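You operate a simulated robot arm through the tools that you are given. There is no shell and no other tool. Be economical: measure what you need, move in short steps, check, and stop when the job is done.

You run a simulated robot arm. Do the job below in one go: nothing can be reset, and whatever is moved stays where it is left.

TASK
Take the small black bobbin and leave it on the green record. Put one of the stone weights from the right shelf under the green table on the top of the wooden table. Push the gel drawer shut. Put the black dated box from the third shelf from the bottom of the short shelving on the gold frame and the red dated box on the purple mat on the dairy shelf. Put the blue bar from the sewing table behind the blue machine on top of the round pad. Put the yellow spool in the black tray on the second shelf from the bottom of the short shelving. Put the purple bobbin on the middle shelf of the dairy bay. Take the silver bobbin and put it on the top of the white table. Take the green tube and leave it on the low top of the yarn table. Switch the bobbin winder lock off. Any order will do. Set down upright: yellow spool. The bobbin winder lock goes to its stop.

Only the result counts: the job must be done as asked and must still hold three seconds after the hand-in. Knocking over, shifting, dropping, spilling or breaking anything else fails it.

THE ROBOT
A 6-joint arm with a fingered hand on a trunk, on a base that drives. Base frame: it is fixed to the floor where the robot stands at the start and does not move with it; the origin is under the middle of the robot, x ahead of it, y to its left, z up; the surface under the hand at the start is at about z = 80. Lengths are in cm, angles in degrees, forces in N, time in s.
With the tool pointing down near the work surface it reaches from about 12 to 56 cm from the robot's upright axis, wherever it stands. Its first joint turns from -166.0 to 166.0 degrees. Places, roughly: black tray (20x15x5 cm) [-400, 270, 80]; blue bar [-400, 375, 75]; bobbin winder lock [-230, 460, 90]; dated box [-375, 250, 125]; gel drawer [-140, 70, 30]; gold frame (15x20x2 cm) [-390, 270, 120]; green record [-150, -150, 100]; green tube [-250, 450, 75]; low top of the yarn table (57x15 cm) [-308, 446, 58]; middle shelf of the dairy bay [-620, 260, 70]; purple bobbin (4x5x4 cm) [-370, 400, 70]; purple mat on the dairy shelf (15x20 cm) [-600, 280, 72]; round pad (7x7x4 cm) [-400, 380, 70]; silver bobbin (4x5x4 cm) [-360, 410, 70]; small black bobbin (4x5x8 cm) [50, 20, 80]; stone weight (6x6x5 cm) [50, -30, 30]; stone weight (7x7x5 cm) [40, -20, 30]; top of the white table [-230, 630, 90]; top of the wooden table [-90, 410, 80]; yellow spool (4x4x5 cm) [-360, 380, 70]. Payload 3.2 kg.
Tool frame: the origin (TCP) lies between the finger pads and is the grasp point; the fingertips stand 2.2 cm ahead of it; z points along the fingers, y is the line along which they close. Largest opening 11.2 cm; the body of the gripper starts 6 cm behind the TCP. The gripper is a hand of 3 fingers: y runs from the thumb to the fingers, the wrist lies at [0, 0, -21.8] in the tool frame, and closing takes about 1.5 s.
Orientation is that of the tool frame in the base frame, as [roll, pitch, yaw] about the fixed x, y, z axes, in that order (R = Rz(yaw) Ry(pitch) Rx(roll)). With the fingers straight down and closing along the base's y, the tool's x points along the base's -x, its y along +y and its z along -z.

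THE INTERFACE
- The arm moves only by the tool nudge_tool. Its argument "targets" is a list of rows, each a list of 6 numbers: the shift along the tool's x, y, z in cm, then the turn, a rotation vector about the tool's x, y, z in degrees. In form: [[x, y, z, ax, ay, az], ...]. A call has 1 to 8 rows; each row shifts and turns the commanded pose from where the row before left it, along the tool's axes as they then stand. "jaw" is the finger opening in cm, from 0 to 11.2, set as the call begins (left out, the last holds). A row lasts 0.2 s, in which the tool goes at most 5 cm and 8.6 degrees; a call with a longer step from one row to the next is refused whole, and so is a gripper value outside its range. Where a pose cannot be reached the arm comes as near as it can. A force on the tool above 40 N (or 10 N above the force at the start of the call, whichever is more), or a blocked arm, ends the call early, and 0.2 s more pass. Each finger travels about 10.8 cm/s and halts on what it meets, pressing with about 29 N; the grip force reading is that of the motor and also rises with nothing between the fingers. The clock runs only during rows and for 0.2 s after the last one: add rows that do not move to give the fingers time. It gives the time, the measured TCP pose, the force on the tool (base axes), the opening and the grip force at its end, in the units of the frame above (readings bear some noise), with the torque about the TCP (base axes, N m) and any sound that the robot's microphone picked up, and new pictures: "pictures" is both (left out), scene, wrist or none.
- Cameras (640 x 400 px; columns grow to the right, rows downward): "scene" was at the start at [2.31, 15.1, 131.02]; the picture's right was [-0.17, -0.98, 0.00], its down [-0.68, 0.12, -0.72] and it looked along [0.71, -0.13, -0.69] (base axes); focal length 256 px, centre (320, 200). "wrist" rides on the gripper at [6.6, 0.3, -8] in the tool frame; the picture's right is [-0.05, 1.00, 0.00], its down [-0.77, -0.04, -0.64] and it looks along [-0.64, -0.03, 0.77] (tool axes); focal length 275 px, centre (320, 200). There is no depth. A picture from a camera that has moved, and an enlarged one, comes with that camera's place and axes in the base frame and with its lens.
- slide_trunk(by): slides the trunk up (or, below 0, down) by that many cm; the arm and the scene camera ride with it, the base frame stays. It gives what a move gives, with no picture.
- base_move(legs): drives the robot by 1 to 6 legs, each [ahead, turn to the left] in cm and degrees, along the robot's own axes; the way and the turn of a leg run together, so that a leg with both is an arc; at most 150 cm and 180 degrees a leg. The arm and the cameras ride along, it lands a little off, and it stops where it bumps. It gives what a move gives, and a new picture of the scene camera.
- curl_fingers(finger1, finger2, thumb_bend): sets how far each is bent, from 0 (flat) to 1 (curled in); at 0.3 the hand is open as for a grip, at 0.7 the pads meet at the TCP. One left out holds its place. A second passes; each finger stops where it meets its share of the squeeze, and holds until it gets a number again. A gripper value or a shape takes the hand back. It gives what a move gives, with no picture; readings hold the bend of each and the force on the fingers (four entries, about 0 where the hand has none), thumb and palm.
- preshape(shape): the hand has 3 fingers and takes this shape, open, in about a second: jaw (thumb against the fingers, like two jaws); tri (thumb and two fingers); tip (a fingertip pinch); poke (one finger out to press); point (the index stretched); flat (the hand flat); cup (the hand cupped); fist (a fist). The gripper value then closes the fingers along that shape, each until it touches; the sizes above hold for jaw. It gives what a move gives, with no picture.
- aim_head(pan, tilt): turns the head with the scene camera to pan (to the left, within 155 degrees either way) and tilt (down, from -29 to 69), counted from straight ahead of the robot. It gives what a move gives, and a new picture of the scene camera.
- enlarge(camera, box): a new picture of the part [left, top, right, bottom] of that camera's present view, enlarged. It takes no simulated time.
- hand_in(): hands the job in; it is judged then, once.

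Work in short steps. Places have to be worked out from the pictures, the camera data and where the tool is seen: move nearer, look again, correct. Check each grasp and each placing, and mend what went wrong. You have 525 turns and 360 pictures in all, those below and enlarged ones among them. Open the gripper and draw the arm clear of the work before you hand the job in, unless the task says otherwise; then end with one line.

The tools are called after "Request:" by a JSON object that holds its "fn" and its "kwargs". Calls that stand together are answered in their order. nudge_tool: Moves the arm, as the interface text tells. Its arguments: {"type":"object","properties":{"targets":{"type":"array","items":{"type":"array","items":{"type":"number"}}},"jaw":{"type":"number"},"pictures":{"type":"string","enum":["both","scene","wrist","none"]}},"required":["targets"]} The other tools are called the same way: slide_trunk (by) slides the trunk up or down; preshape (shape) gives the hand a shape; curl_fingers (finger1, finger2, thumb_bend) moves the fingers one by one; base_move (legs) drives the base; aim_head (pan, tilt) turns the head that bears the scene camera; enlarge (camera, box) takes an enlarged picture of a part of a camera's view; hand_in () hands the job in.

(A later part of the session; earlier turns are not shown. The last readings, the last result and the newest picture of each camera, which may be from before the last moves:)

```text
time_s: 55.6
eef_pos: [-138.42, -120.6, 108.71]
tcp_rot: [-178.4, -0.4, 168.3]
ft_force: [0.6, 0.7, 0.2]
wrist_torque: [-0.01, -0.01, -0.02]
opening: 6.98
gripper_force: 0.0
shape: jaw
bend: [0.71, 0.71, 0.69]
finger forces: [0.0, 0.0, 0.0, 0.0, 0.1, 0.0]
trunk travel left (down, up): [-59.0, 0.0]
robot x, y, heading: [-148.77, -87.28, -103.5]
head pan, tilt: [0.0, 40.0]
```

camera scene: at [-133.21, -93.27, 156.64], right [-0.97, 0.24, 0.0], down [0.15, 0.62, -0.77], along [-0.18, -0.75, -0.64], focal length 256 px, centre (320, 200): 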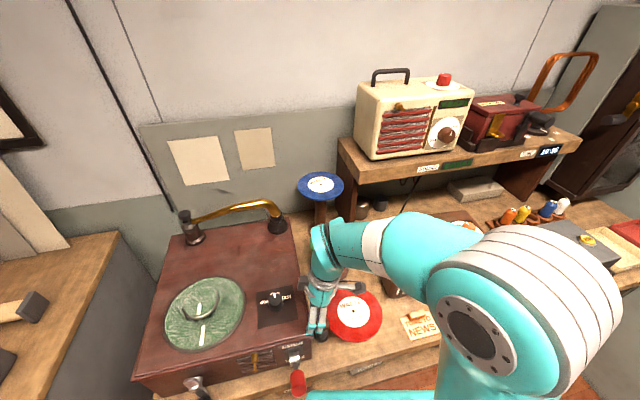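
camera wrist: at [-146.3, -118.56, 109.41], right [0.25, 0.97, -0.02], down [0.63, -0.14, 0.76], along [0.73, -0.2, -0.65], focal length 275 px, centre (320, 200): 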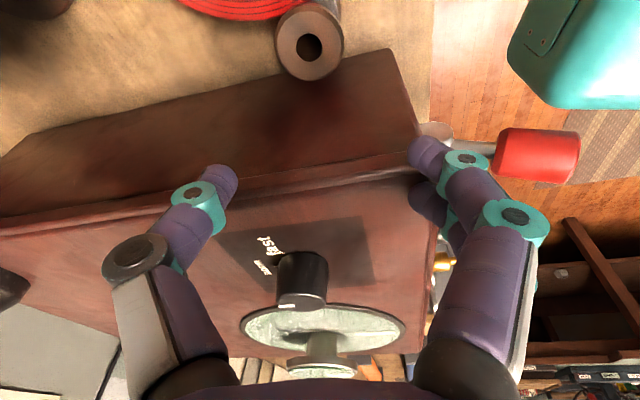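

Back away 45 cm and learn the wrist limits in free air.

Request:
{"fn": "base_move", "kwargs": {"legs": [[-45, 0]]}}

Request:
{"fn": "nudge_tool", "kwargs": {"targets": [[0, 0, 0, 0, 0, 8.5], [0, 0, 0, 0, 0, 8.5], [0, 0, 0, 0, 0, 8.5], [0, 0, 0, 0, 0, 8.5], [0, 0, 0, 0, 0, 8.5], [0, 0, 0, 0, 0, 8.5], [0, 0, 0, 0, 0, 8.5], [0, 0, 0, 0, 0, 8.5]], "pictures": "none"}}

Request:
{"fn": "nudge_tool", "kwargs": {"targets": [[0, 0, 0, 0, 0, 8.5], [0, 0, 0, 0, 0, 8.5], [0, 0, 0, 0, 0, 8.5], [0, 0, 0, 0, 0, 8.5], [0, 0, 0, 0, 0, 8.5], [0, 0, 0, 0, 0, 8.5], [0, 0, 0, 0, 0, 8.5], [0, 0, 0, 0, 0, 8.5]], "pictures": "none"}}

Request:
{"fn": "nudge_tool", "kwargs": {"targets": [[0, 0, 0, 0, 0, 8.5], [0, 0, 0, 0, 0, 8.5], [0, 0, 0, 0, 0, 8.5], [0, 0, 0, 0, 0, 8.5], [0, 0, 0, 0, 0, 8.5], [0, 0, 0, 0, 0, 8.5], [0, 0, 0, 0, 0, 8.5], [0, 0, 0, 0, 0, 8.5]], "pictures": "none"}}

```text
time_s: 58.4
eef_pos: [-127.55, -75.76, 108.75]
tcp_rot: [-178.4, -0.3, 168.0]
ft_force: [-1.0, 0.3, -0.5]
wrist_torque: [-0.03, 0.0, -0.01]
opening: 6.97
gripper_force: 0.1
shape: jaw
bend: [0.71, 0.71, 0.69]
finger forces: [0.0, 0.0, 0.0, 0.0, 0.1, 0.0]
trunk travel left (down, up): [-59.0, 0.0]
robot x, y, heading: [-137.77, -42.21, -104.0]
head pan, tilt: [0.0, 40.0]
camera scene: at [-122.0, -48.7, 156.54], right [-0.97, 0.24, 0.0], down [0.16, 0.62, -0.77], along [-0.19, -0.74, -0.64], focal length 256 px, centre (320, 200)
```

scene: 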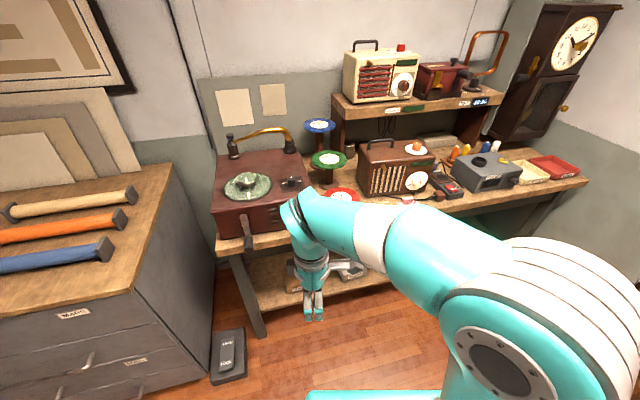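

```text
time_s: 60.2
eef_pos: [-127.59, -75.77, 108.69]
tcp_rot: [-179.2, 1.3, 99.8]
ft_force: [-0.6, -0.3, 0.0]
wrist_torque: [-0.03, 0.02, 0.0]
opening: 6.96
gripper_force: 0.0
shape: jaw
bend: [0.71, 0.71, 0.69]
finger forces: [0.0, 0.1, 0.0, 0.0, 0.0, 0.0]
trunk travel left (down, up): [-59.0, 0.0]
robot x, y, heading: [-138.09, -42.46, -104.3]
head pan, tilt: [0.0, 40.0]
```

```text
time_s: 62.0
eef_pos: [-127.68, -75.88, 108.79]
tcp_rot: [179.1, 1.4, 32.0]
ft_force: [-0.1, 0.0, -0.3]
wrist_torque: [0.0, 0.02, 0.02]
opening: 6.98
gripper_force: 0.1
shape: jaw
bend: [0.71, 0.71, 0.69]
finger forces: [0.0, 0.1, 0.0, 0.0, 0.1, 0.1]
trunk travel left (down, up): [-59.0, 0.0]
robot x, y, heading: [-137.65, -42.11, -104.1]
head pan, tilt: [0.0, 40.0]
```

```text
time_s: 63.8
eef_pos: [-127.63, -75.83, 108.76]
tcp_rot: [178.4, -0.3, -36.0]
ft_force: [0.5, -0.3, -0.2]
wrist_torque: [0.0, 0.02, 0.01]
opening: 6.98
gripper_force: 0.0
shape: jaw
bend: [0.71, 0.71, 0.69]
finger forces: [0.1, 0.0, 0.0, 0.1, 0.1, 0.0]
trunk travel left (down, up): [-59.0, 0.0]
robot x, y, heading: [-137.73, -42.73, -104.0]
head pan, tilt: [0.0, 40.0]
```

Confirmed: only the last part of the yaw range is blocked. Undo the rotation, then drive to about (-162, -86) where the needed yaw is comfortable.

Request:
{"fn": "nudge_tool", "kwargs": {"targets": [[0, 0, 0, 0, 0, -8.5], [0, 0, 0, 0, 0, -8.5], [0, 0, 0, 0, 0, -8.5], [0, 0, 0, 0, 0, -8.5], [0, 0, 0, 0, 0, -8.5], [0, 0, 0, 0, 0, -8.5], [0, 0, 0, 0, 0, -8.5], [0, 0, 0, 0, 0, -8.5]], "pictures": "none"}}

Request:
{"fn": "nudge_tool", "kwargs": {"targets": [[0, 0, 0, 0, 0, -8.5], [0, 0, 0, 0, 0, -8.5], [0, 0, 0, 0, 0, -8.5], [0, 0, 0, 0, 0, -8.5], [0, 0, 0, 0, 0, -8.5], [0, 0, 0, 0, 0, -8.5], [0, 0, 0, 0, 0, -8.5], [0, 0, 0, 0, 0, -8.5]], "pictures": "none"}}

Request:
{"fn": "nudge_tool", "kwargs": {"targets": [[0, 0, 0, 0, 0, -8.5], [0, 0, 0, 0, 0, -8.5], [0, 0, 0, 0, 0, -8.5], [0, 0, 0, 0, 0, -8.5], [0, 0, 0, 0, 0, -8.5], [0, 0, 0, 0, 0, -8.5], [0, 0, 0, 0, 0, -8.5]], "pictures": "none"}}

Request:
{"fn": "base_move", "kwargs": {"legs": [[0, -15.2], [49.5, 0]]}}

```text
time_s: 65.6
eef_pos: [-127.57, -75.84, 108.73]
tcp_rot: [179.1, 1.4, 32.2]
ft_force: [0.0, 0.5, 0.5]
wrist_torque: [0.02, 0.01, -0.01]
opening: 6.98
gripper_force: 0.2
shape: jaw
bend: [0.71, 0.71, 0.69]
finger forces: [0.1, 0.1, 0.0, 0.1, 0.0, 0.0]
trunk travel left (down, up): [-59.0, 0.0]
robot x, y, heading: [-137.96, -42.09, -104.0]
head pan, tilt: [0.0, 40.0]
```

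```text
time_s: 67.4
eef_pos: [-127.65, -75.84, 108.84]
tcp_rot: [-179.0, 1.3, 100.2]
ft_force: [-0.4, -0.2, 0.2]
wrist_torque: [-0.02, 0.01, 0.03]
opening: 7.0
gripper_force: 0.1
shape: jaw
bend: [0.71, 0.71, 0.69]
finger forces: [0.0, 0.0, 0.0, 0.0, 0.0, 0.1]
trunk travel left (down, up): [-59.0, 0.0]
robot x, y, heading: [-137.84, -42.42, -104.1]
head pan, tilt: [0.0, 40.0]
```

```text
time_s: 69.0
eef_pos: [-127.59, -75.87, 108.79]
tcp_rot: [-178.4, 0.0, 159.8]
ft_force: [0.1, 0.7, -0.4]
wrist_torque: [-0.01, 0.01, -0.01]
opening: 6.97
gripper_force: 0.1
shape: jaw
bend: [0.71, 0.71, 0.69]
finger forces: [0.0, 0.0, 0.0, 0.0, 0.1, 0.0]
trunk travel left (down, up): [-59.0, 0.0]
robot x, y, heading: [-137.78, -42.27, -104.0]
head pan, tilt: [0.0, 40.0]
```

```text
time_s: 72.8
eef_pos: [-161.09, -121.1, 108.84]
tcp_rot: [-178.5, -0.2, 144.7]
ft_force: [0.5, 0.3, 0.1]
wrist_torque: [0.01, -0.02, -0.01]
opening: 6.99
gripper_force: 0.0
shape: jaw
bend: [0.71, 0.71, 0.69]
finger forces: [0.0, 0.1, 0.1, 0.0, 0.0, 0.0]
trunk travel left (down, up): [-59.0, 0.0]
robot x, y, heading: [-162.1, -85.79, -119.3]
head pan, tilt: [0.0, 40.0]
camera scene: at [-148.74, -96.4, 156.54], right [-0.87, 0.48, 0.0], down [0.31, 0.56, -0.77], along [-0.37, -0.67, -0.64], focal length 256 px, centre (320, 200)
```

scene: 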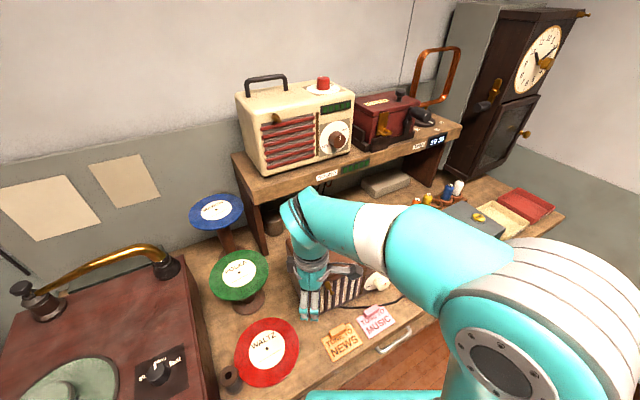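

Driving is accurate. Move the hand +x 20 cm at this height, then turn yaw to 180.

Request:
{"fn": "nudge_tool", "kwargs": {"targets": [[-3.33, 2.36, 0, 0, 0, 0], [-3.33, 2.36, 0, 0, 0, 0], [-3.33, 2.36, 0, 0, 0, 0], [-3.33, 2.36, 0, 0, 0, 0], [-3.33, 2.36, 0, 0, 0, 0], [0, 0, 0, 0, 0, 0]], "pictures": "none"}}

Request:
{"fn": "nudge_tool", "kwargs": {"targets": [[0, 0, 0, 0, 0, -7], [0, 0, 0, 0, 0, -7], [0, 0, 0, 0, 0, -7], [0, 0, 0, 0, 0, -7], [0, 0, 0, 0, 0, -7], [0, 0, 0, 0, 0, 0]], "pictures": "wrist"}}

```text
time_s: 74.2
eef_pos: [-140.87, -121.21, 108.31]
tcp_rot: [-178.4, 0.0, 144.8]
ft_force: [-0.1, 0.1, -0.5]
wrist_torque: [-0.02, 0.0, 0.01]
opening: 6.99
gripper_force: 0.0
shape: jaw
bend: [0.71, 0.71, 0.69]
finger forces: [0.1, 0.1, 0.0, 0.0, 0.0, 0.0]
trunk travel left (down, up): [-59.0, 0.0]
robot x, y, heading: [-162.25, -86.0, -119.1]
head pan, tilt: [0.0, 40.0]
```

```text
time_s: 75.6
eef_pos: [-140.71, -121.21, 108.38]
tcp_rot: [-178.7, -1.0, 179.8]
ft_force: [0.8, 0.8, -1.2]
wrist_torque: [0.03, -0.01, -0.01]
opening: 6.99
gripper_force: 0.1
shape: jaw
bend: [0.71, 0.71, 0.69]
finger forces: [0.0, 0.0, 0.1, 0.1, 0.1, 0.0]
trunk travel left (down, up): [-59.0, 0.0]
robot x, y, heading: [-162.12, -86.08, -118.9]
head pan, tilt: [0.0, 40.0]
camera wrist: at [-147.27, -120.63, 116.38], right [0.05, 1.0, -0.02], down [0.78, -0.03, 0.62], along [0.62, -0.05, -0.78], focal length 275 px, centre (320, 200)
```

wrist: 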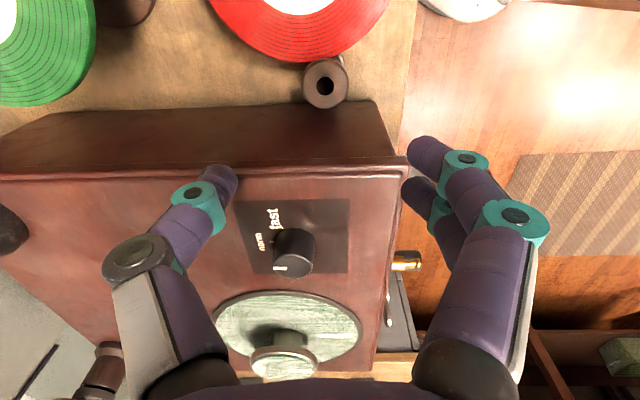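

Aligned: bobbin at ≈(-140.65, -121.0), clear of the gramophone edge (-136.6). Descend.

Request:
{"fn": "nudge_tool", "kwargs": {"targets": [[0, 0.15, 2.5, 0, 0, 0], [0, 0, 2.5, 0, 0, 0], [0, 0, 2.5, 0, 0, 0], [0, 0, 2.5, 0, 0, 0], [0, 0, 0, 0, 0, 0]]}}

```text
time_s: 76.8
eef_pos: [-140.69, -121.41, 98.3]
tcp_rot: [-178.8, -0.9, 179.7]
ft_force: [0.3, -0.6, 0.0]
wrist_torque: [0.03, -0.01, -0.01]
opening: 6.98
gripper_force: 0.0
shape: jaw
bend: [0.71, 0.71, 0.69]
finger forces: [0.1, 0.0, 0.1, 0.0, 0.0, 0.0]
trunk travel left (down, up): [-59.0, 0.0]
robot x, y, heading: [-162.74, -86.03, -119.0]
head pan, tilt: [0.0, 40.0]
camera scene: at [-148.71, -96.34, 156.54], right [-0.87, 0.48, 0.0], down [0.31, 0.56, -0.77], along [-0.37, -0.67, -0.64], focal length 256 px, centre (320, 200)
camera wrist: at [-147.29, -120.74, 106.35], right [0.05, 1.0, -0.02], down [0.78, -0.03, 0.62], along [0.62, -0.05, -0.78], focal length 275 px, centre (320, 200)
```

scene: 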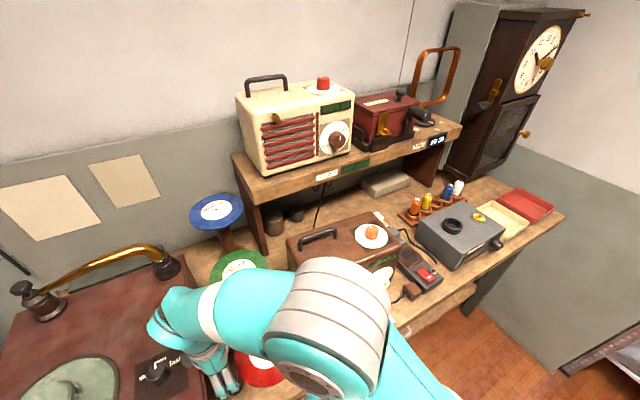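
wrist: 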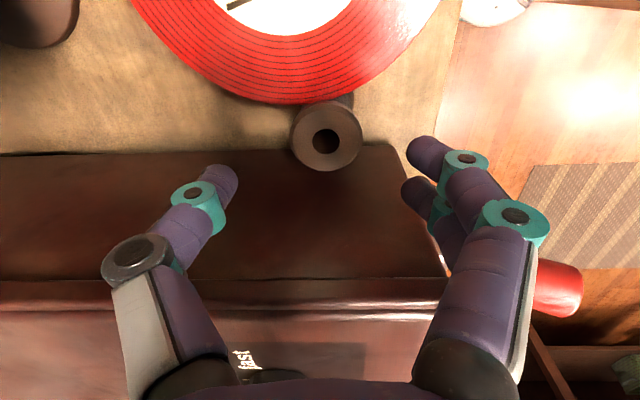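

Well aligned. Shift y +0.3, descend to z≈91.2 and close.

Request:
{"fn": "nudge_tool", "kwargs": {"targets": [[0, 0.3, 2, 0, 0, 0], [0, 0, 2, 0, 0, 0], [0, 0, 2, 0, 0, 0], [0, 0, 1, 0, 0, 0], [0, 0, 0, 0, 0, 0]], "pictures": "none"}}

Request:
{"fn": "nudge_tool", "kwargs": {"targets": [[0, 0, 0, 0, 0, 0], [0, 0, 0, 0, 0, 0], [0, 0, 0, 0, 0, 0], [0, 0, 0, 0, 0, 0], [0, 0, 0, 0, 0, 0], [0, 0, 0, 0, 0, 0], [0, 0, 0, 0, 0, 0]], "jaw": 0, "pictures": "wrist"}}

```text
time_s: 78.0
eef_pos: [-141.1, -121.05, 91.55]
tcp_rot: [-178.7, -0.9, 179.7]
ft_force: [0.8, 0.3, -0.5]
wrist_torque: [-0.04, 0.03, 0.0]
opening: 6.97
gripper_force: 0.0
shape: jaw
bend: [0.71, 0.71, 0.69]
finger forces: [0.1, 0.1, 0.1, 0.0, 0.0, 0.1]
trunk travel left (down, up): [-59.0, 0.0]
robot x, y, heading: [-162.34, -86.28, -118.9]
head pan, tilt: [0.0, 40.0]
```

```text
time_s: 79.6
eef_pos: [-141.02, -121.01, 91.47]
tcp_rot: [-178.8, -1.1, 179.6]
ft_force: [0.0, -0.9, -0.4]
wrist_torque: [0.03, -0.01, 0.01]
opening: 1.73
gripper_force: 29.1
shape: jaw
bend: [0.72, 0.73, 0.71]
finger forces: [13.8, 13.8, 0.0, 0.0, 27.1, 0.0]
trunk travel left (down, up): [-59.0, 0.0]
robot x, y, heading: [-162.4, -86.15, -119.1]
head pan, tilt: [0.0, 40.0]
camera wrist: at [-147.56, -120.45, 99.48], right [0.05, 1.0, -0.02], down [0.78, -0.03, 0.62], along [0.62, -0.05, -0.78], focal length 275 px, centre (320, 200)
```

wrist: 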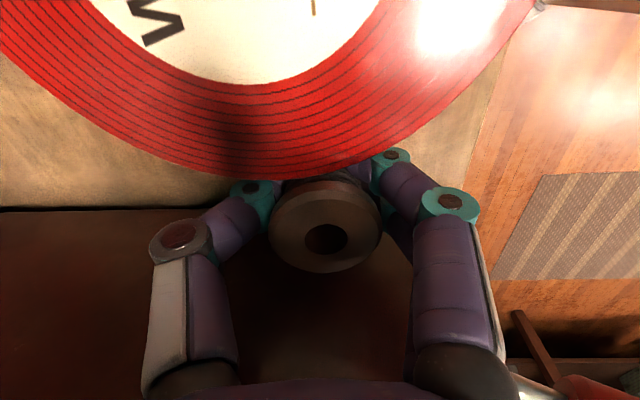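

Gripped by the core under the flange. Ease 0.8 cm away from the disc edge while lifting, then straight up.

Request:
{"fn": "nudge_tool", "kwargs": {"targets": [[-0.8, 0, -0.4, 0, 0, 0], [0, 0, -1.5, 0, 0, 0], [0, 0, -3, 0, 0, 0], [0, 0, -3, 0, 0, 0], [0, 0, -3, 0, 0, 0], [0, 0, -3, 0, 0, 0], [0, 0, -3, 0, 0, 0], [0, 0, 0, 0, 0, 0]]}}

```text
time_s: 81.4
eef_pos: [-139.95, -120.83, 108.4]
tcp_rot: [-178.8, -1.1, 179.6]
ft_force: [-0.9, 0.4, -0.3]
wrist_torque: [-0.05, -0.01, -0.02]
opening: 1.69
gripper_force: 29.0
shape: jaw
bend: [0.72, 0.73, 0.71]
finger forces: [14.4, 15.6, 0.0, 0.0, 29.8, 0.0]
trunk travel left (down, up): [-59.0, 0.0]
robot x, y, heading: [-162.13, -85.61, -118.7]
head pan, tilt: [0.0, 40.0]
camera scene: at [-148.7, -96.36, 156.54], right [-0.87, 0.48, 0.0], down [0.31, 0.56, -0.77], along [-0.37, -0.67, -0.64], focal length 256 px, centre (320, 200)
camera wrist: at [-146.4, -120.17, 116.27], right [0.05, 1.0, -0.02], down [0.78, -0.03, 0.62], along [0.62, -0.05, -0.78], focal length 275 px, centre (320, 200)
```

scene: 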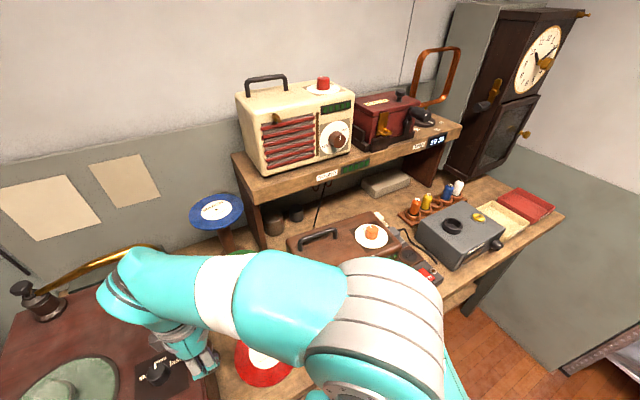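
wrist: 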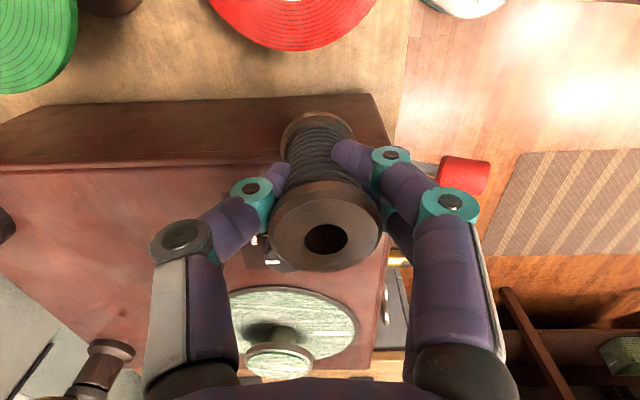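

Bobbin held upright. Green record centre triangulates to (-148.8, -139.2, 100.6). Raise a bit, creep the base 4 cm forward, then carry it over.

Request:
{"fn": "nudge_tool", "kwargs": {"targets": [[0, 0, -1.5, 0, 0, 5], [0, 0, 0, 0, 0, 6], [0, 0, 0, 0, 0, 7], [0, 0, 0, 0, 0, 7], [0, 0, 0, 0, 0, 7]], "pictures": "none"}}

Request:
{"fn": "base_move", "kwargs": {"legs": [[4, 0]]}}

```text
time_s: 82.6
eef_pos: [-139.79, -120.72, 109.73]
tcp_rot: [-178.3, -0.2, 147.6]
ft_force: [0.0, 0.4, -0.2]
wrist_torque: [0.0, 0.01, -0.04]
opening: 1.7
gripper_force: 28.9
shape: jaw
bend: [0.72, 0.73, 0.71]
finger forces: [14.4, 15.7, 0.1, 0.1, 30.1, 0.0]
trunk travel left (down, up): [-59.0, 0.0]
robot x, y, heading: [-162.1, -86.03, -118.9]
head pan, tilt: [0.0, 40.0]
```

```text
time_s: 83.6
eef_pos: [-141.53, -123.62, 109.78]
tcp_rot: [-178.4, -0.2, 147.6]
ft_force: [0.0, 0.1, -0.1]
wrist_torque: [-0.01, -0.01, -0.01]
opening: 1.67
gripper_force: 28.2
shape: jaw
bend: [0.72, 0.73, 0.71]
finger forces: [14.5, 15.9, 0.0, 0.0, 30.2, 0.0]
trunk travel left (down, up): [-59.0, 0.0]
robot x, y, heading: [-164.05, -89.1, -119.0]
head pan, tilt: [0.0, 40.0]
stopped in leg 1: the robot was blocked; the commanded pose is now the measured one
camera scene: at [-150.36, -99.21, 156.54], right [-0.88, 0.48, 0.0], down [0.31, 0.56, -0.77], along [-0.37, -0.67, -0.64], focal length 256 px, centre (320, 200)
```

scene: 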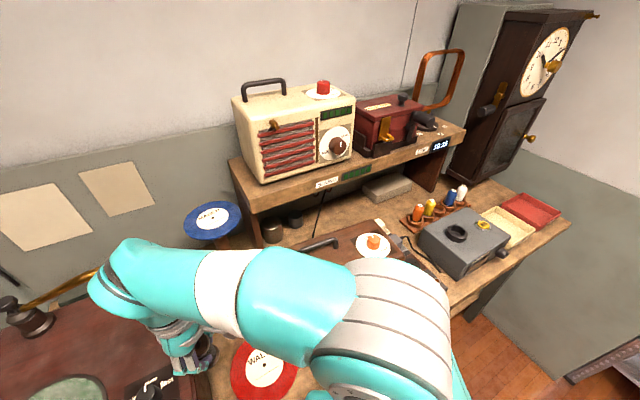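

Base is at the table. Carry the bobbin toward the record in parts.

Request:
{"fn": "nudge_tool", "kwargs": {"targets": [[-0.44, -3.42, 0, 0, 0, 0], [-0.44, -3.42, 0, 0, 0, 0], [-0.44, -3.42, 0, 0, 0, 0], [0, 0, 0, 0, 0, 0]]}}

```text
time_s: 84.6
eef_pos: [-145.99, -132.91, 110.27]
tcp_rot: [-178.3, -0.2, 147.5]
ft_force: [0.5, 0.3, -0.6]
wrist_torque: [-0.01, 0.01, 0.07]
opening: 1.73
gripper_force: 29.0
shape: jaw
bend: [0.72, 0.73, 0.71]
finger forces: [14.4, 16.0, 0.1, 0.0, 30.3, 0.0]
trunk travel left (down, up): [-59.0, 0.0]
robot x, y, heading: [-163.98, -89.2, -119.1]
head pan, tilt: [0.0, 40.0]
camera scene: at [-150.43, -99.32, 156.54], right [-0.88, 0.48, 0.0], down [0.31, 0.56, -0.77], along [-0.37, -0.67, -0.64], focal length 256 px, centre (320, 200)
camera wrist: at [-151.42, -128.85, 118.14], right [0.57, 0.82, -0.03], down [0.64, -0.43, 0.63], along [0.51, -0.38, -0.77], focal length 275 px, centre (320, 200)
```

scene: 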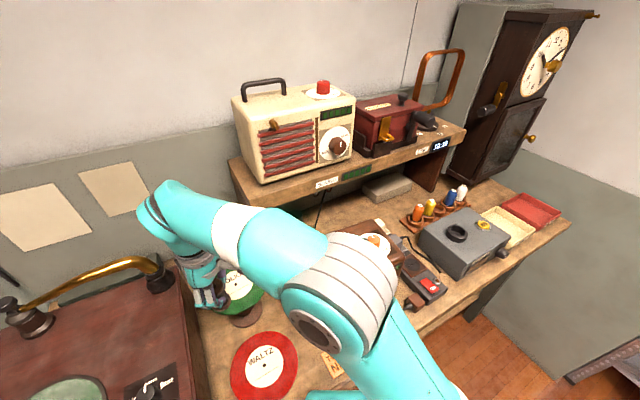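
wrist: 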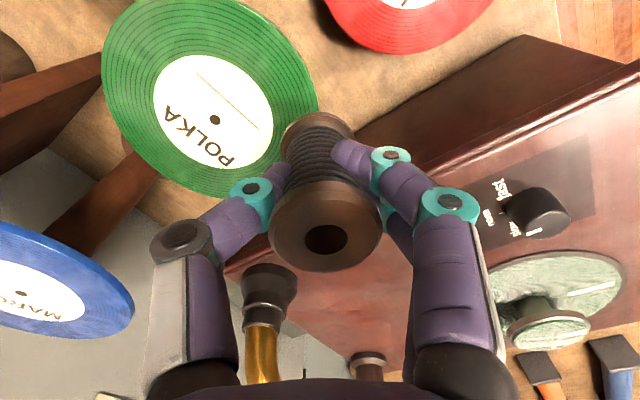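

Green record centre ≈(-149.4, -139.3). I'll place slightly in front of centre; move then descend to just above.

Request:
{"fn": "nudge_tool", "kwargs": {"targets": [[0.12, -2.9, 0, 0, 0, 0], [0.12, -2.9, 0, 0, 0, 0], [0, 0, 1.5, 0, 0, 0], [0, 0, 1.5, 0, 0, 0], [0, 0, 0, 0, 0, 0]]}}

```text
time_s: 85.8
eef_pos: [-149.52, -137.8, 107.28]
tcp_rot: [-178.4, -0.1, 147.6]
ft_force: [0.1, 0.6, 0.3]
wrist_torque: [-0.01, 0.02, 0.01]
opening: 1.7
gripper_force: 28.6
shape: jaw
bend: [0.72, 0.73, 0.71]
finger forces: [14.5, 16.2, 0.1, 0.0, 30.6, 0.0]
trunk travel left (down, up): [-59.0, 0.0]
robot x, y, heading: [-164.06, -89.03, -118.9]
head pan, tilt: [0.0, 40.0]
camera scene: at [-150.43, -99.35, 156.54], right [-0.88, 0.48, 0.0], down [0.31, 0.56, -0.77], along [-0.37, -0.67, -0.64], focal length 256 px, centre (320, 200)
camera wrist: at [-154.79, -133.68, 115.16], right [0.57, 0.82, -0.03], down [0.64, -0.43, 0.63], along [0.51, -0.38, -0.77], focal length 275 px, centre (320, 200)
```

scene: 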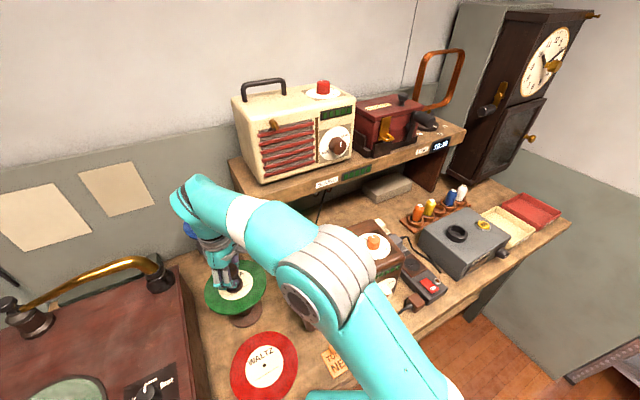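
wrist: 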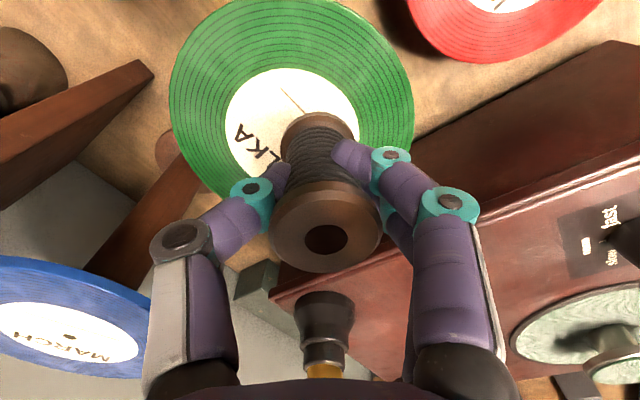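

Over the label. Lower gently until contact.

Request:
{"fn": "nudge_tool", "kwargs": {"targets": [[0, 0, 1.0, 0, 0, 0], [0, 0, 0.6, 0, 0, 0], [0, 0, 0, 0, 0, 0]], "pictures": "none"}}

Request:
{"fn": "nudge_tool", "kwargs": {"targets": [[0, 0, 0.3, 0, 0, 0], [0, 0, 0, 0, 0, 0]], "pictures": "wrist"}}

```text
time_s: 86.6
eef_pos: [-149.37, -137.88, 105.68]
tcp_rot: [-178.4, -0.3, 147.6]
ft_force: [-0.2, 0.7, -1.0]
wrist_torque: [-0.02, 0.02, 0.0]
opening: 1.66
gripper_force: 28.9
shape: jaw
bend: [0.72, 0.73, 0.71]
finger forces: [14.4, 16.4, 0.1, 0.1, 30.7, 0.0]
trunk travel left (down, up): [-59.0, 0.0]
robot x, y, heading: [-164.0, -89.19, -118.7]
head pan, tilt: [0.0, 40.0]
```

```text
time_s: 87.2
eef_pos: [-149.47, -137.93, 105.33]
tcp_rot: [-178.3, -0.2, 147.6]
ft_force: [-0.6, 0.1, -0.1]
wrist_torque: [-0.05, 0.01, -0.02]
opening: 1.68
gripper_force: 29.0
shape: jaw
bend: [0.72, 0.73, 0.71]
finger forces: [14.6, 16.4, 0.0, 0.1, 30.7, 0.0]
trunk travel left (down, up): [-59.0, 0.0]
robot x, y, heading: [-164.16, -88.77, -118.9]
head pan, tilt: [0.0, 40.0]
camera wrist: at [-154.82, -133.83, 113.22], right [0.57, 0.82, -0.03], down [0.64, -0.43, 0.63], along [0.51, -0.38, -0.77], focal length 275 px, centre (320, 200)
```

wrist: 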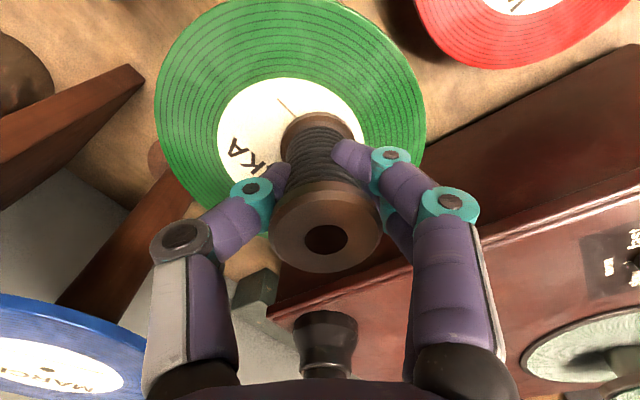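

Request:
{"fn": "nudge_tool", "kwargs": {"targets": [[0, 0, 0.3, 0, 0, 0], [0, 0, 0.2, 0, 0, 0], [0, 0, 0, 0, 0, 0]], "pictures": "none"}}

Request:
{"fn": "nudge_tool", "kwargs": {"targets": [[0, 0, 0.3, 0, 0, 0], [0, 0, 0.2, 0, 0, 0], [0, 0, 0, 0, 0, 0]], "pictures": "wrist"}}

```text
time_s: 88.0
eef_pos: [-149.39, -137.86, 104.88]
tcp_rot: [-178.2, -0.2, 147.6]
ft_force: [0.8, -0.5, 7.3]
wrist_torque: [0.05, -0.05, -0.03]
opening: 1.71
gripper_force: 29.9
shape: jaw
bend: [0.72, 0.73, 0.71]
finger forces: [14.7, 17.7, 0.0, 0.0, 34.0, 0.0]
trunk travel left (down, up): [-59.0, 0.0]
robot x, y, heading: [-164.47, -88.76, -118.9]
head pan, tilt: [0.0, 40.0]
```

```text
time_s: 88.8
eef_pos: [-149.45, -137.91, 104.64]
tcp_rot: [-178.2, 0.0, 147.6]
ft_force: [1.4, -5.7, 34.0]
wrist_torque: [-0.09, -0.09, 0.0]
opening: 2.0
gripper_force: 28.9
shape: jaw
bend: [0.73, 0.75, 0.72]
finger forces: [15.6, 21.6, 0.0, 0.1, 42.3, 0.0]
trunk travel left (down, up): [-59.0, 0.0]
robot x, y, heading: [-163.88, -89.36, -118.8]
head pan, tilt: [0.0, 40.0]
camera wrist: at [-154.78, -133.67, 112.45], right [0.57, 0.82, -0.03], down [0.64, -0.43, 0.64], along [0.51, -0.39, -0.77], focal length 275 px, centre (320, 200)
```

wrist: 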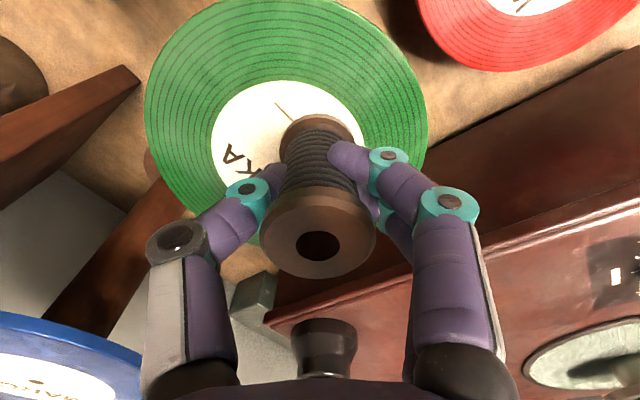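

Contact made. Relax 0.3 cm up and open.

Request:
{"fn": "nudge_tool", "kwargs": {"targets": [[0, 0, -0.35, 0, 0, 0], [0, 0, 0, 0, 0, 0]], "pictures": "none"}}

Request:
{"fn": "nudge_tool", "kwargs": {"targets": [[0, 0, 0, 0, 0, 0], [0, 0, 0, 0, 0, 0], [0, 0, 0, 0, 0, 0], [0, 0, 0, 0, 0, 0]], "jaw": 7, "pictures": "wrist"}}

```text
time_s: 89.4
eef_pos: [-149.33, -137.86, 104.73]
tcp_rot: [-178.4, -0.3, 147.6]
ft_force: [2.0, -1.3, 17.4]
wrist_torque: [-0.05, -0.06, -0.04]
opening: 1.97
gripper_force: 28.9
shape: jaw
bend: [0.73, 0.74, 0.72]
finger forces: [16.4, 20.2, 0.1, 0.0, 37.3, 0.0]
trunk travel left (down, up): [-59.0, 0.0]
robot x, y, heading: [-163.74, -89.22, -118.9]
head pan, tilt: [0.0, 40.0]
```

```text
time_s: 90.4
eef_pos: [-149.55, -137.96, 104.75]
tcp_rot: [-178.4, -0.2, 147.6]
ft_force: [-0.5, 0.5, 0.5]
wrist_torque: [-0.02, -0.03, 0.03]
opening: 6.96
gripper_force: 0.2
shape: jaw
bend: [0.71, 0.71, 0.69]
finger forces: [0.1, 0.0, 0.1, 0.0, 0.1, 0.0]
trunk travel left (down, up): [-59.0, 0.0]
robot x, y, heading: [-163.7, -89.19, -119.0]
head pan, tilt: [0.0, 40.0]
camera wrist: at [-154.79, -133.86, 112.55], right [0.57, 0.82, -0.03], down [0.64, -0.43, 0.63], along [0.51, -0.38, -0.77], focal length 275 px, centre (320, 200)
```

wrist: 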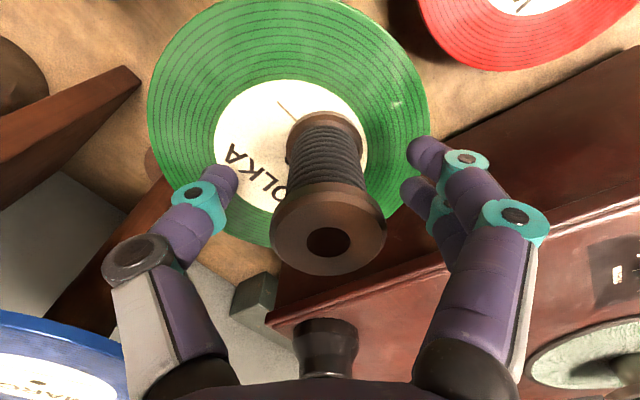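

It stands on the record. Rise straight and then retract toward the robot.

Request:
{"fn": "nudge_tool", "kwargs": {"targets": [[0, 0, -2, 0, 0, 0], [0, 0, -3, 0, 0, 0], [0, 0, -3, 0, 0, 0], [0, 0, -2, 0, 0, 0], [0, 0, 0, 0, 0, 0]]}}

```text
time_s: 91.6
eef_pos: [-149.21, -137.7, 114.49]
tcp_rot: [-178.3, -0.3, 147.6]
ft_force: [-1.4, -0.9, 0.2]
wrist_torque: [-0.03, -0.01, 0.0]
opening: 6.98
gripper_force: 0.0
shape: jaw
bend: [0.71, 0.71, 0.69]
finger forces: [0.0, 0.0, 0.0, 0.0, 0.0, 0.0]
trunk travel left (down, up): [-59.0, 0.0]
robot x, y, heading: [-164.1, -88.96, -118.9]
head pan, tilt: [0.0, 40.0]
camera scene: at [-150.43, -99.35, 156.54], right [-0.88, 0.48, 0.0], down [0.31, 0.56, -0.77], along [-0.37, -0.67, -0.64], focal length 256 px, centre (320, 200)
camera wrist: at [-154.57, -133.69, 122.52], right [0.57, 0.82, -0.03], down [0.64, -0.43, 0.63], along [0.51, -0.38, -0.77], focal length 275 px, centre (320, 200)
```

scene: 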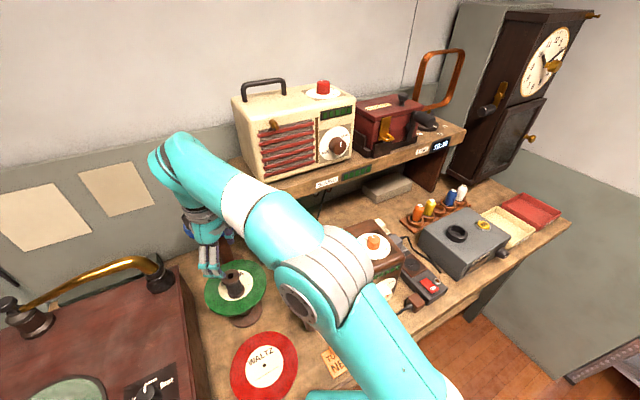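
wrist: 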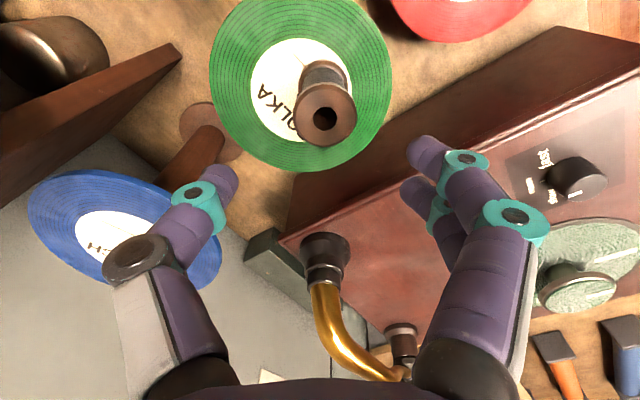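

First subtask done. Retract, back off, and drive toward the green table for the stone weight.

Request:
{"fn": "nudge_tool", "kwargs": {"targets": [[3.3, 2.9, 0, 0, 0, 0], [3.3, 2.9, 0, 0, 0, 0], [3.3, 2.9, 0, 0, 0, 0], [3.3, 2.9, 0, 0, 0, 0], [0, 0, 0, 0, 0, 0]], "pictures": "none"}}

Request:
{"fn": "base_move", "kwargs": {"legs": [[-42, 0], [0, 133.5], [75, 0]]}}

Request:
{"fn": "aim_head", "kwargs": {"pan": -10, "tilt": 35}}

```text
time_s: 92.8
eef_pos: [-154.06, -120.97, 114.38]
tcp_rot: [-178.4, -0.3, 147.7]
ft_force: [-0.4, 1.0, 0.1]
wrist_torque: [0.01, -0.02, -0.03]
opening: 6.99
gripper_force: 0.1
shape: jaw
bend: [0.71, 0.71, 0.69]
finger forces: [0.1, 0.0, 0.0, 0.0, 0.0, 0.0]
trunk travel left (down, up): [-59.0, 0.0]
robot x, y, heading: [-164.17, -88.7, -118.9]
head pan, tilt: [0.0, 40.0]
```

```text
time_s: 104.7
eef_pos: [-57.2, -1.36, 114.46]
tcp_rot: [-178.4, -0.2, -76.6]
ft_force: [-0.1, -0.4, -0.4]
wrist_torque: [0.0, 0.0, -0.01]
opening: 6.97
gripper_force: 0.0
shape: jaw
bend: [0.71, 0.71, 0.69]
finger forces: [0.1, 0.0, 0.0, 0.0, 0.0, 0.0]
trunk travel left (down, up): [-59.0, 0.0]
robot x, y, heading: [-72.45, -31.53, 17.0]
head pan, tilt: [0.0, 40.0]
camera scene: at [-74.65, -14.54, 156.54], right [0.29, -0.96, 0.0], down [-0.62, -0.19, -0.77], along [0.73, 0.22, -0.64], focal length 256 px, centre (320, 200)
```

scene: 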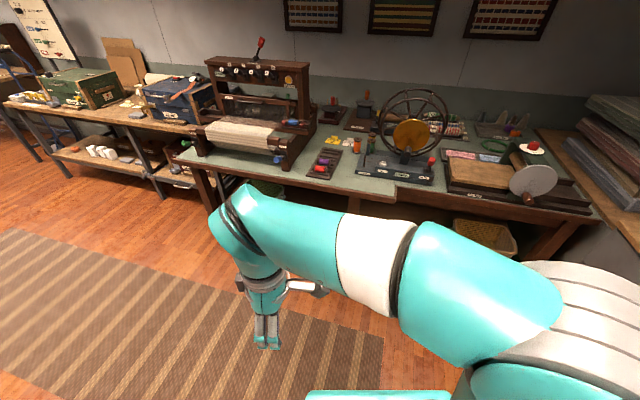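

```text
time_s: 105.4
eef_pos: [-57.33, -1.31, 114.3]
tcp_rot: [-178.4, -0.2, -76.6]
ft_force: [0.1, 0.4, 0.0]
wrist_torque: [-0.01, 0.01, 0.04]
opening: 6.93
gripper_force: 0.1
shape: jaw
bend: [0.71, 0.71, 0.69]
finger forces: [0.0, 0.0, 0.0, 0.0, 0.1, 0.0]
trunk travel left (down, up): [-59.0, 0.0]
robot x, y, heading: [-72.18, -31.53, 17.0]
head pan, tilt: [-10.0, 35.0]
camera scene: at [-74.09, -15.96, 157.3], right [0.12, -0.99, 0.0], down [-0.57, -0.07, -0.82], along [0.81, 0.1, -0.57], focal length 256 px, centre (320, 200)
```

scene: 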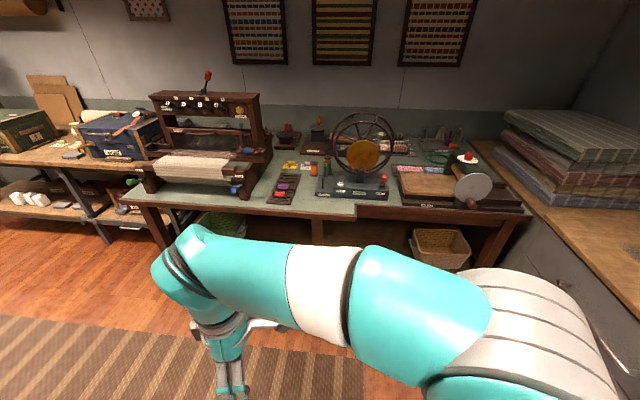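

Lower the trunk to see underneath the table.

Request:
{"fn": "slide_trunk", "kwargs": {"by": -55}}

Request:
{"fn": "aim_head", "kwargs": {"pan": -10, "tilt": 25}}

```text
refused: -55 is not a number from -40 to 40
```

```text
time_s: 106.1
eef_pos: [-57.27, -1.36, 114.38]
tcp_rot: [-178.4, -0.2, -76.6]
ft_force: [-0.5, -0.7, -0.2]
wrist_torque: [0.01, -0.01, -0.01]
opening: 6.95
gripper_force: 0.0
shape: jaw
bend: [0.71, 0.71, 0.69]
finger forces: [0.0, 0.1, 0.0, 0.0, 0.0, 0.0]
trunk travel left (down, up): [-59.0, 0.0]
robot x, y, heading: [-72.58, -31.16, 16.9]
head pan, tilt: [-10.0, 25.0]
camera scene: at [-73.69, -15.92, 158.87], right [0.12, -0.99, 0.0], down [-0.42, -0.05, -0.91], along [0.9, 0.11, -0.42], focal length 256 px, centre (320, 200)
```

scene: 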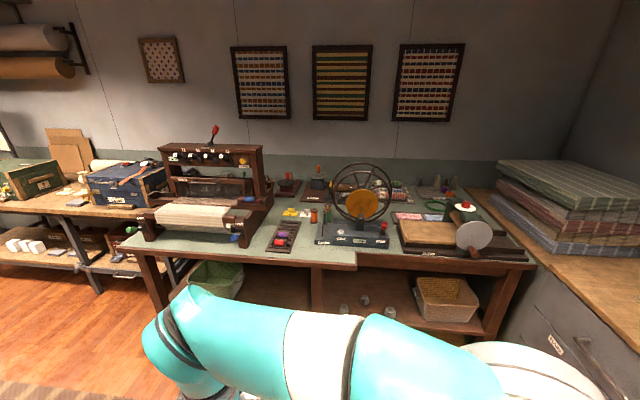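

Request:
{"fn": "slide_trunk", "kwargs": {"by": -40}}

Request:
{"fn": "aim_head", "kwargs": {"pan": -12, "tilt": 22}}

Request:
{"fn": "enlarge", "kwargs": {"camera": "scene", "box": [260, 120, 500, 270]}}

```text
time_s: 109.9
eef_pos: [-57.22, -1.33, 74.33]
tcp_rot: [-178.4, -0.2, -76.7]
ft_force: [0.2, 0.1, -0.2]
wrist_torque: [-0.02, -0.01, 0.0]
opening: 6.97
gripper_force: 0.1
shape: jaw
bend: [0.71, 0.71, 0.69]
finger forces: [0.0, 0.0, 0.1, 0.0, 0.0, 0.0]
trunk travel left (down, up): [-19.0, 40.0]
robot x, y, heading: [-72.47, -30.85, 17.0]
head pan, tilt: [-10.0, 25.0]
```

```text
time_s: 110.6
eef_pos: [-57.23, -1.4, 74.36]
tcp_rot: [-178.4, -0.2, -76.6]
ft_force: [-0.2, 0.3, 0.7]
wrist_torque: [0.0, -0.02, 0.0]
opening: 6.99
gripper_force: 0.1
shape: jaw
bend: [0.71, 0.71, 0.69]
finger forces: [0.0, 0.0, 0.1, 0.0, 0.0, 0.1]
trunk travel left (down, up): [-19.0, 40.0]
robot x, y, heading: [-72.23, -30.89, 16.9]
head pan, tilt: [-12.0, 22.0]
camera scene: at [-73.58, -16.24, 119.36], right [0.09, -1.0, 0.0], down [-0.37, -0.03, -0.93], along [0.92, 0.08, -0.37], focal length 256 px, centre (320, 200)
```

scene: 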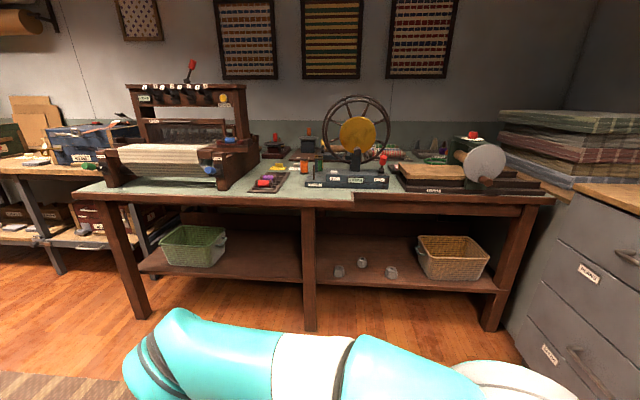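

```text
2.67 times, centred on (380, 195) of scene
camera zoom: at [-73.58, -16.24, 119.36], right [0.09, -1.0, 0.0], down [-0.37, -0.03, -0.93], along [0.92, 0.08, -0.37], focal length 682 px, centre (160, 213)
```

zoom: 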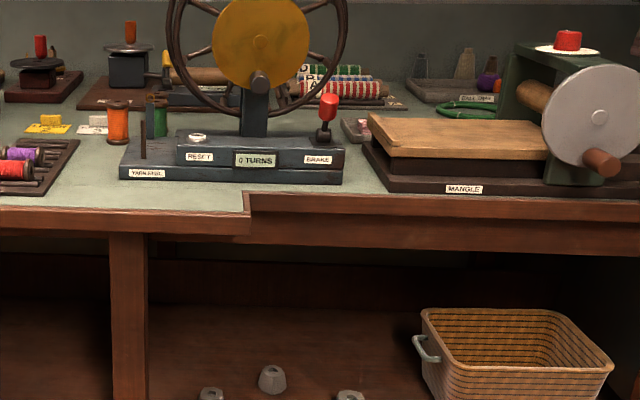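

Three weights at about (42.6,-17), (49,-29), (45,-45), shelf z≈33. I'll reach in with the tool nearly horizontal (camera side up), so first rotate the hand the long way in free air.

Request:
{"fn": "nudge_tool", "kwargs": {"targets": [[0, 0, 0, 0, 0, 8.5], [0, 0, 0, 0, 0, 8.5], [0, 0, 0, 0, 0, 8.5], [0, 0, 0, 0, 0, 8.5], [0, 0, 0, 0, 0, 8.5], [0, 0, 0, 0, 0, 8.5], [0, 0, 0, 0, 0, 8.5], [0, 0, 0, 0, 0, 8.5]], "pictures": "none"}}

Request:
{"fn": "nudge_tool", "kwargs": {"targets": [[0, 0, 0, 0, 0, 8.5], [0, 0, 0, 0, 0, 8.5], [0, 0, 0, 0, 0, 8.5], [0, 0, 0, 0, 0, 8.5], [0, 0, 0, 0, 0, 8.5], [0, 0, 0, 0, 0, 8.5], [0, 0, 0, 0, 0, 8.5], [0, 0, 0, 0, 0, 8.5]], "pictures": "none"}}

Request:
{"fn": "nudge_tool", "kwargs": {"targets": [[0, 0, 0, 0, 0, 8.5], [0, 0, 0, 0, 0, 8.5], [0, 0, 0, 0, 0, 8.5], [0, 0, 0, 0, 0, 8.5], [0, 0, 0, 0, 0, 8.5], [0, 0, 0, 0, 0, 8.5], [0, 0, 0, 0, 0, 8.5], [0, 0, 0, 0, 0, 8.5]], "pictures": "none"}}

Request:
{"fn": "nudge_tool", "kwargs": {"targets": [[0, 0, 0, 0, 0, 8.5], [0, 0, 0, 0, 0, 8.5], [0, 0, 0, 0, 0, 8.5], [0, 0, 0, 0, 0, 8.5], [0, 0, 0, 0, 0, 8.5], [0, 0, 0, 0, 0, 8.5], [0, 0, 0, 0, 0, 8.5]], "pictures": "none"}}

```text
time_s: 112.4
eef_pos: [-57.21, -1.29, 74.41]
tcp_rot: [-179.2, 1.5, -144.7]
ft_force: [-0.1, -0.3, 0.2]
wrist_torque: [0.02, -0.01, -0.02]
opening: 6.98
gripper_force: 0.0
shape: jaw
bend: [0.71, 0.71, 0.69]
finger forces: [0.0, 0.1, 0.0, 0.0, 0.0, 0.0]
trunk travel left (down, up): [-19.0, 40.0]
robot x, y, heading: [-72.26, -31.02, 17.1]
head pan, tilt: [-12.0, 22.0]
```

```text
time_s: 114.2
eef_pos: [-57.21, -1.22, 74.36]
tcp_rot: [179.0, 1.3, 147.4]
ft_force: [1.2, 0.3, -0.6]
wrist_torque: [-0.01, -0.01, -0.01]
opening: 6.94
gripper_force: 0.1
shape: jaw
bend: [0.71, 0.71, 0.69]
finger forces: [0.1, 0.1, 0.0, 0.0, 0.0, 0.0]
trunk travel left (down, up): [-19.0, 40.0]
robot x, y, heading: [-72.1, -31.17, 16.7]
head pan, tilt: [-12.0, 22.0]
```

```text
time_s: 116.0
eef_pos: [-57.26, -1.25, 74.41]
tcp_rot: [178.4, -0.4, 79.3]
ft_force: [-0.1, -0.1, -0.1]
wrist_torque: [-0.01, 0.0, 0.03]
opening: 6.96
gripper_force: 0.0
shape: jaw
bend: [0.71, 0.71, 0.69]
finger forces: [0.0, 0.0, 0.1, 0.0, 0.0, 0.0]
trunk travel left (down, up): [-19.0, 40.0]
robot x, y, heading: [-72.43, -30.98, 17.0]
head pan, tilt: [-12.0, 22.0]
```

```text
time_s: 117.6
eef_pos: [-57.4, -1.37, 74.47]
tcp_rot: [179.6, -1.6, 19.8]
ft_force: [1.1, 0.2, 0.4]
wrist_torque: [-0.01, 0.01, 0.02]
opening: 6.95
gripper_force: 0.0
shape: jaw
bend: [0.71, 0.71, 0.69]
finger forces: [0.1, 0.0, 0.0, 0.1, 0.1, 0.0]
trunk travel left (down, up): [-19.0, 40.0]
robot x, y, heading: [-72.16, -31.42, 16.9]
head pan, tilt: [-12.0, 22.0]
```

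Move the hand in front of the robot, then pitch it forward.

Request:
{"fn": "nudge_tool", "kwargs": {"targets": [[1.95, 4.1, 0, 0, 0, 0], [1.95, 4.1, 0, 0, 0, 0], [1.95, 4.1, 0, 0, 0, 0], [1.95, 4.1, 0, 0, 0, 0], [1.95, 4.1, 0, 0, 0, 0], [1.95, 4.1, 0, 0, 0, 0], [0, 0, 0, 0, 0, 0]], "pictures": "none"}}

Request:
{"fn": "nudge_tool", "kwargs": {"targets": [[0, 0, 0, 0, 8, 0], [0, 0, 0, 0, 8, 0], [0, 0, 0, 0, 8, 0], [0, 0, 0, 0, 8, 0], [0, 0, 0, 0, 8, 0], [0, 0, 0, 0, 8, 0], [0, 0, 0, 0, 8, 0], [0, 0, 0, 0, 0, 0]], "pictures": "scene"}}

```text
time_s: 119.2
eef_pos: [-37.91, -20.75, 74.99]
tcp_rot: [179.6, -1.6, 20.0]
ft_force: [0.4, 0.2, -0.7]
wrist_torque: [-0.04, 0.02, 0.01]
opening: 6.98
gripper_force: 0.1
shape: jaw
bend: [0.71, 0.71, 0.69]
finger forces: [0.1, 0.0, 0.1, 0.0, 0.0, 0.1]
trunk travel left (down, up): [-19.0, 40.0]
robot x, y, heading: [-72.44, -31.01, 16.9]
head pan, tilt: [-12.0, 22.0]
```

```text
time_s: 121.0
eef_pos: [-36.5, -19.97, 76.77]
tcp_rot: [179.4, -56.2, 20.7]
ft_force: [-0.2, -0.5, 0.7]
wrist_torque: [0.0, 0.02, 0.0]
opening: 6.97
gripper_force: 0.0
shape: jaw
bend: [0.71, 0.71, 0.69]
finger forces: [0.0, 0.2, 0.0, 0.1, 0.0, 0.1]
out of reach, approached as far as the arm can: row 7
trunk travel left (down, up): [-19.0, 40.0]
robot x, y, heading: [-72.84, -31.44, 17.2]
head pan, tilt: [-12.0, 22.0]
camera scene: at [-73.58, -16.24, 119.36], right [0.09, -1.0, 0.0], down [-0.37, -0.03, -0.93], along [0.92, 0.08, -0.37], focal length 256 px, centre (320, 200)
```

scene: 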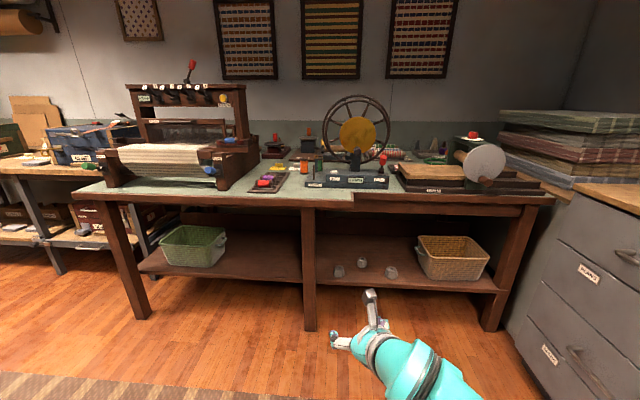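

Request:
{"fn": "enlarge", "kwargs": {"camera": "scene", "box": [310, 230, 430, 305]}}

```text
5.33 times, centred on (370, 268) of scene
camera zoom: at [-73.58, -16.24, 119.36], right [0.09, -1.0, 0.0], down [-0.37, -0.03, -0.93], along [0.92, 0.08, -0.37], focal length 1364 px, centre (53, -160)
```

zoom: 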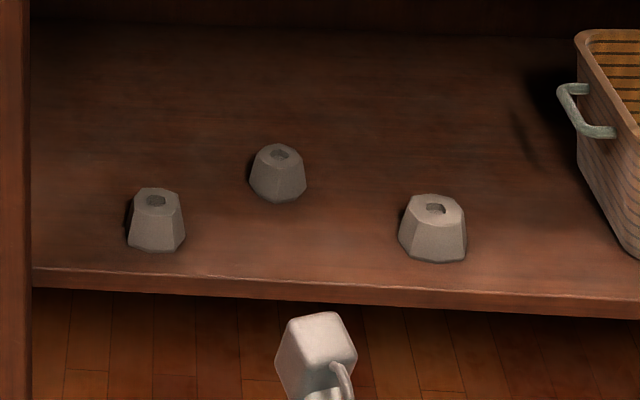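

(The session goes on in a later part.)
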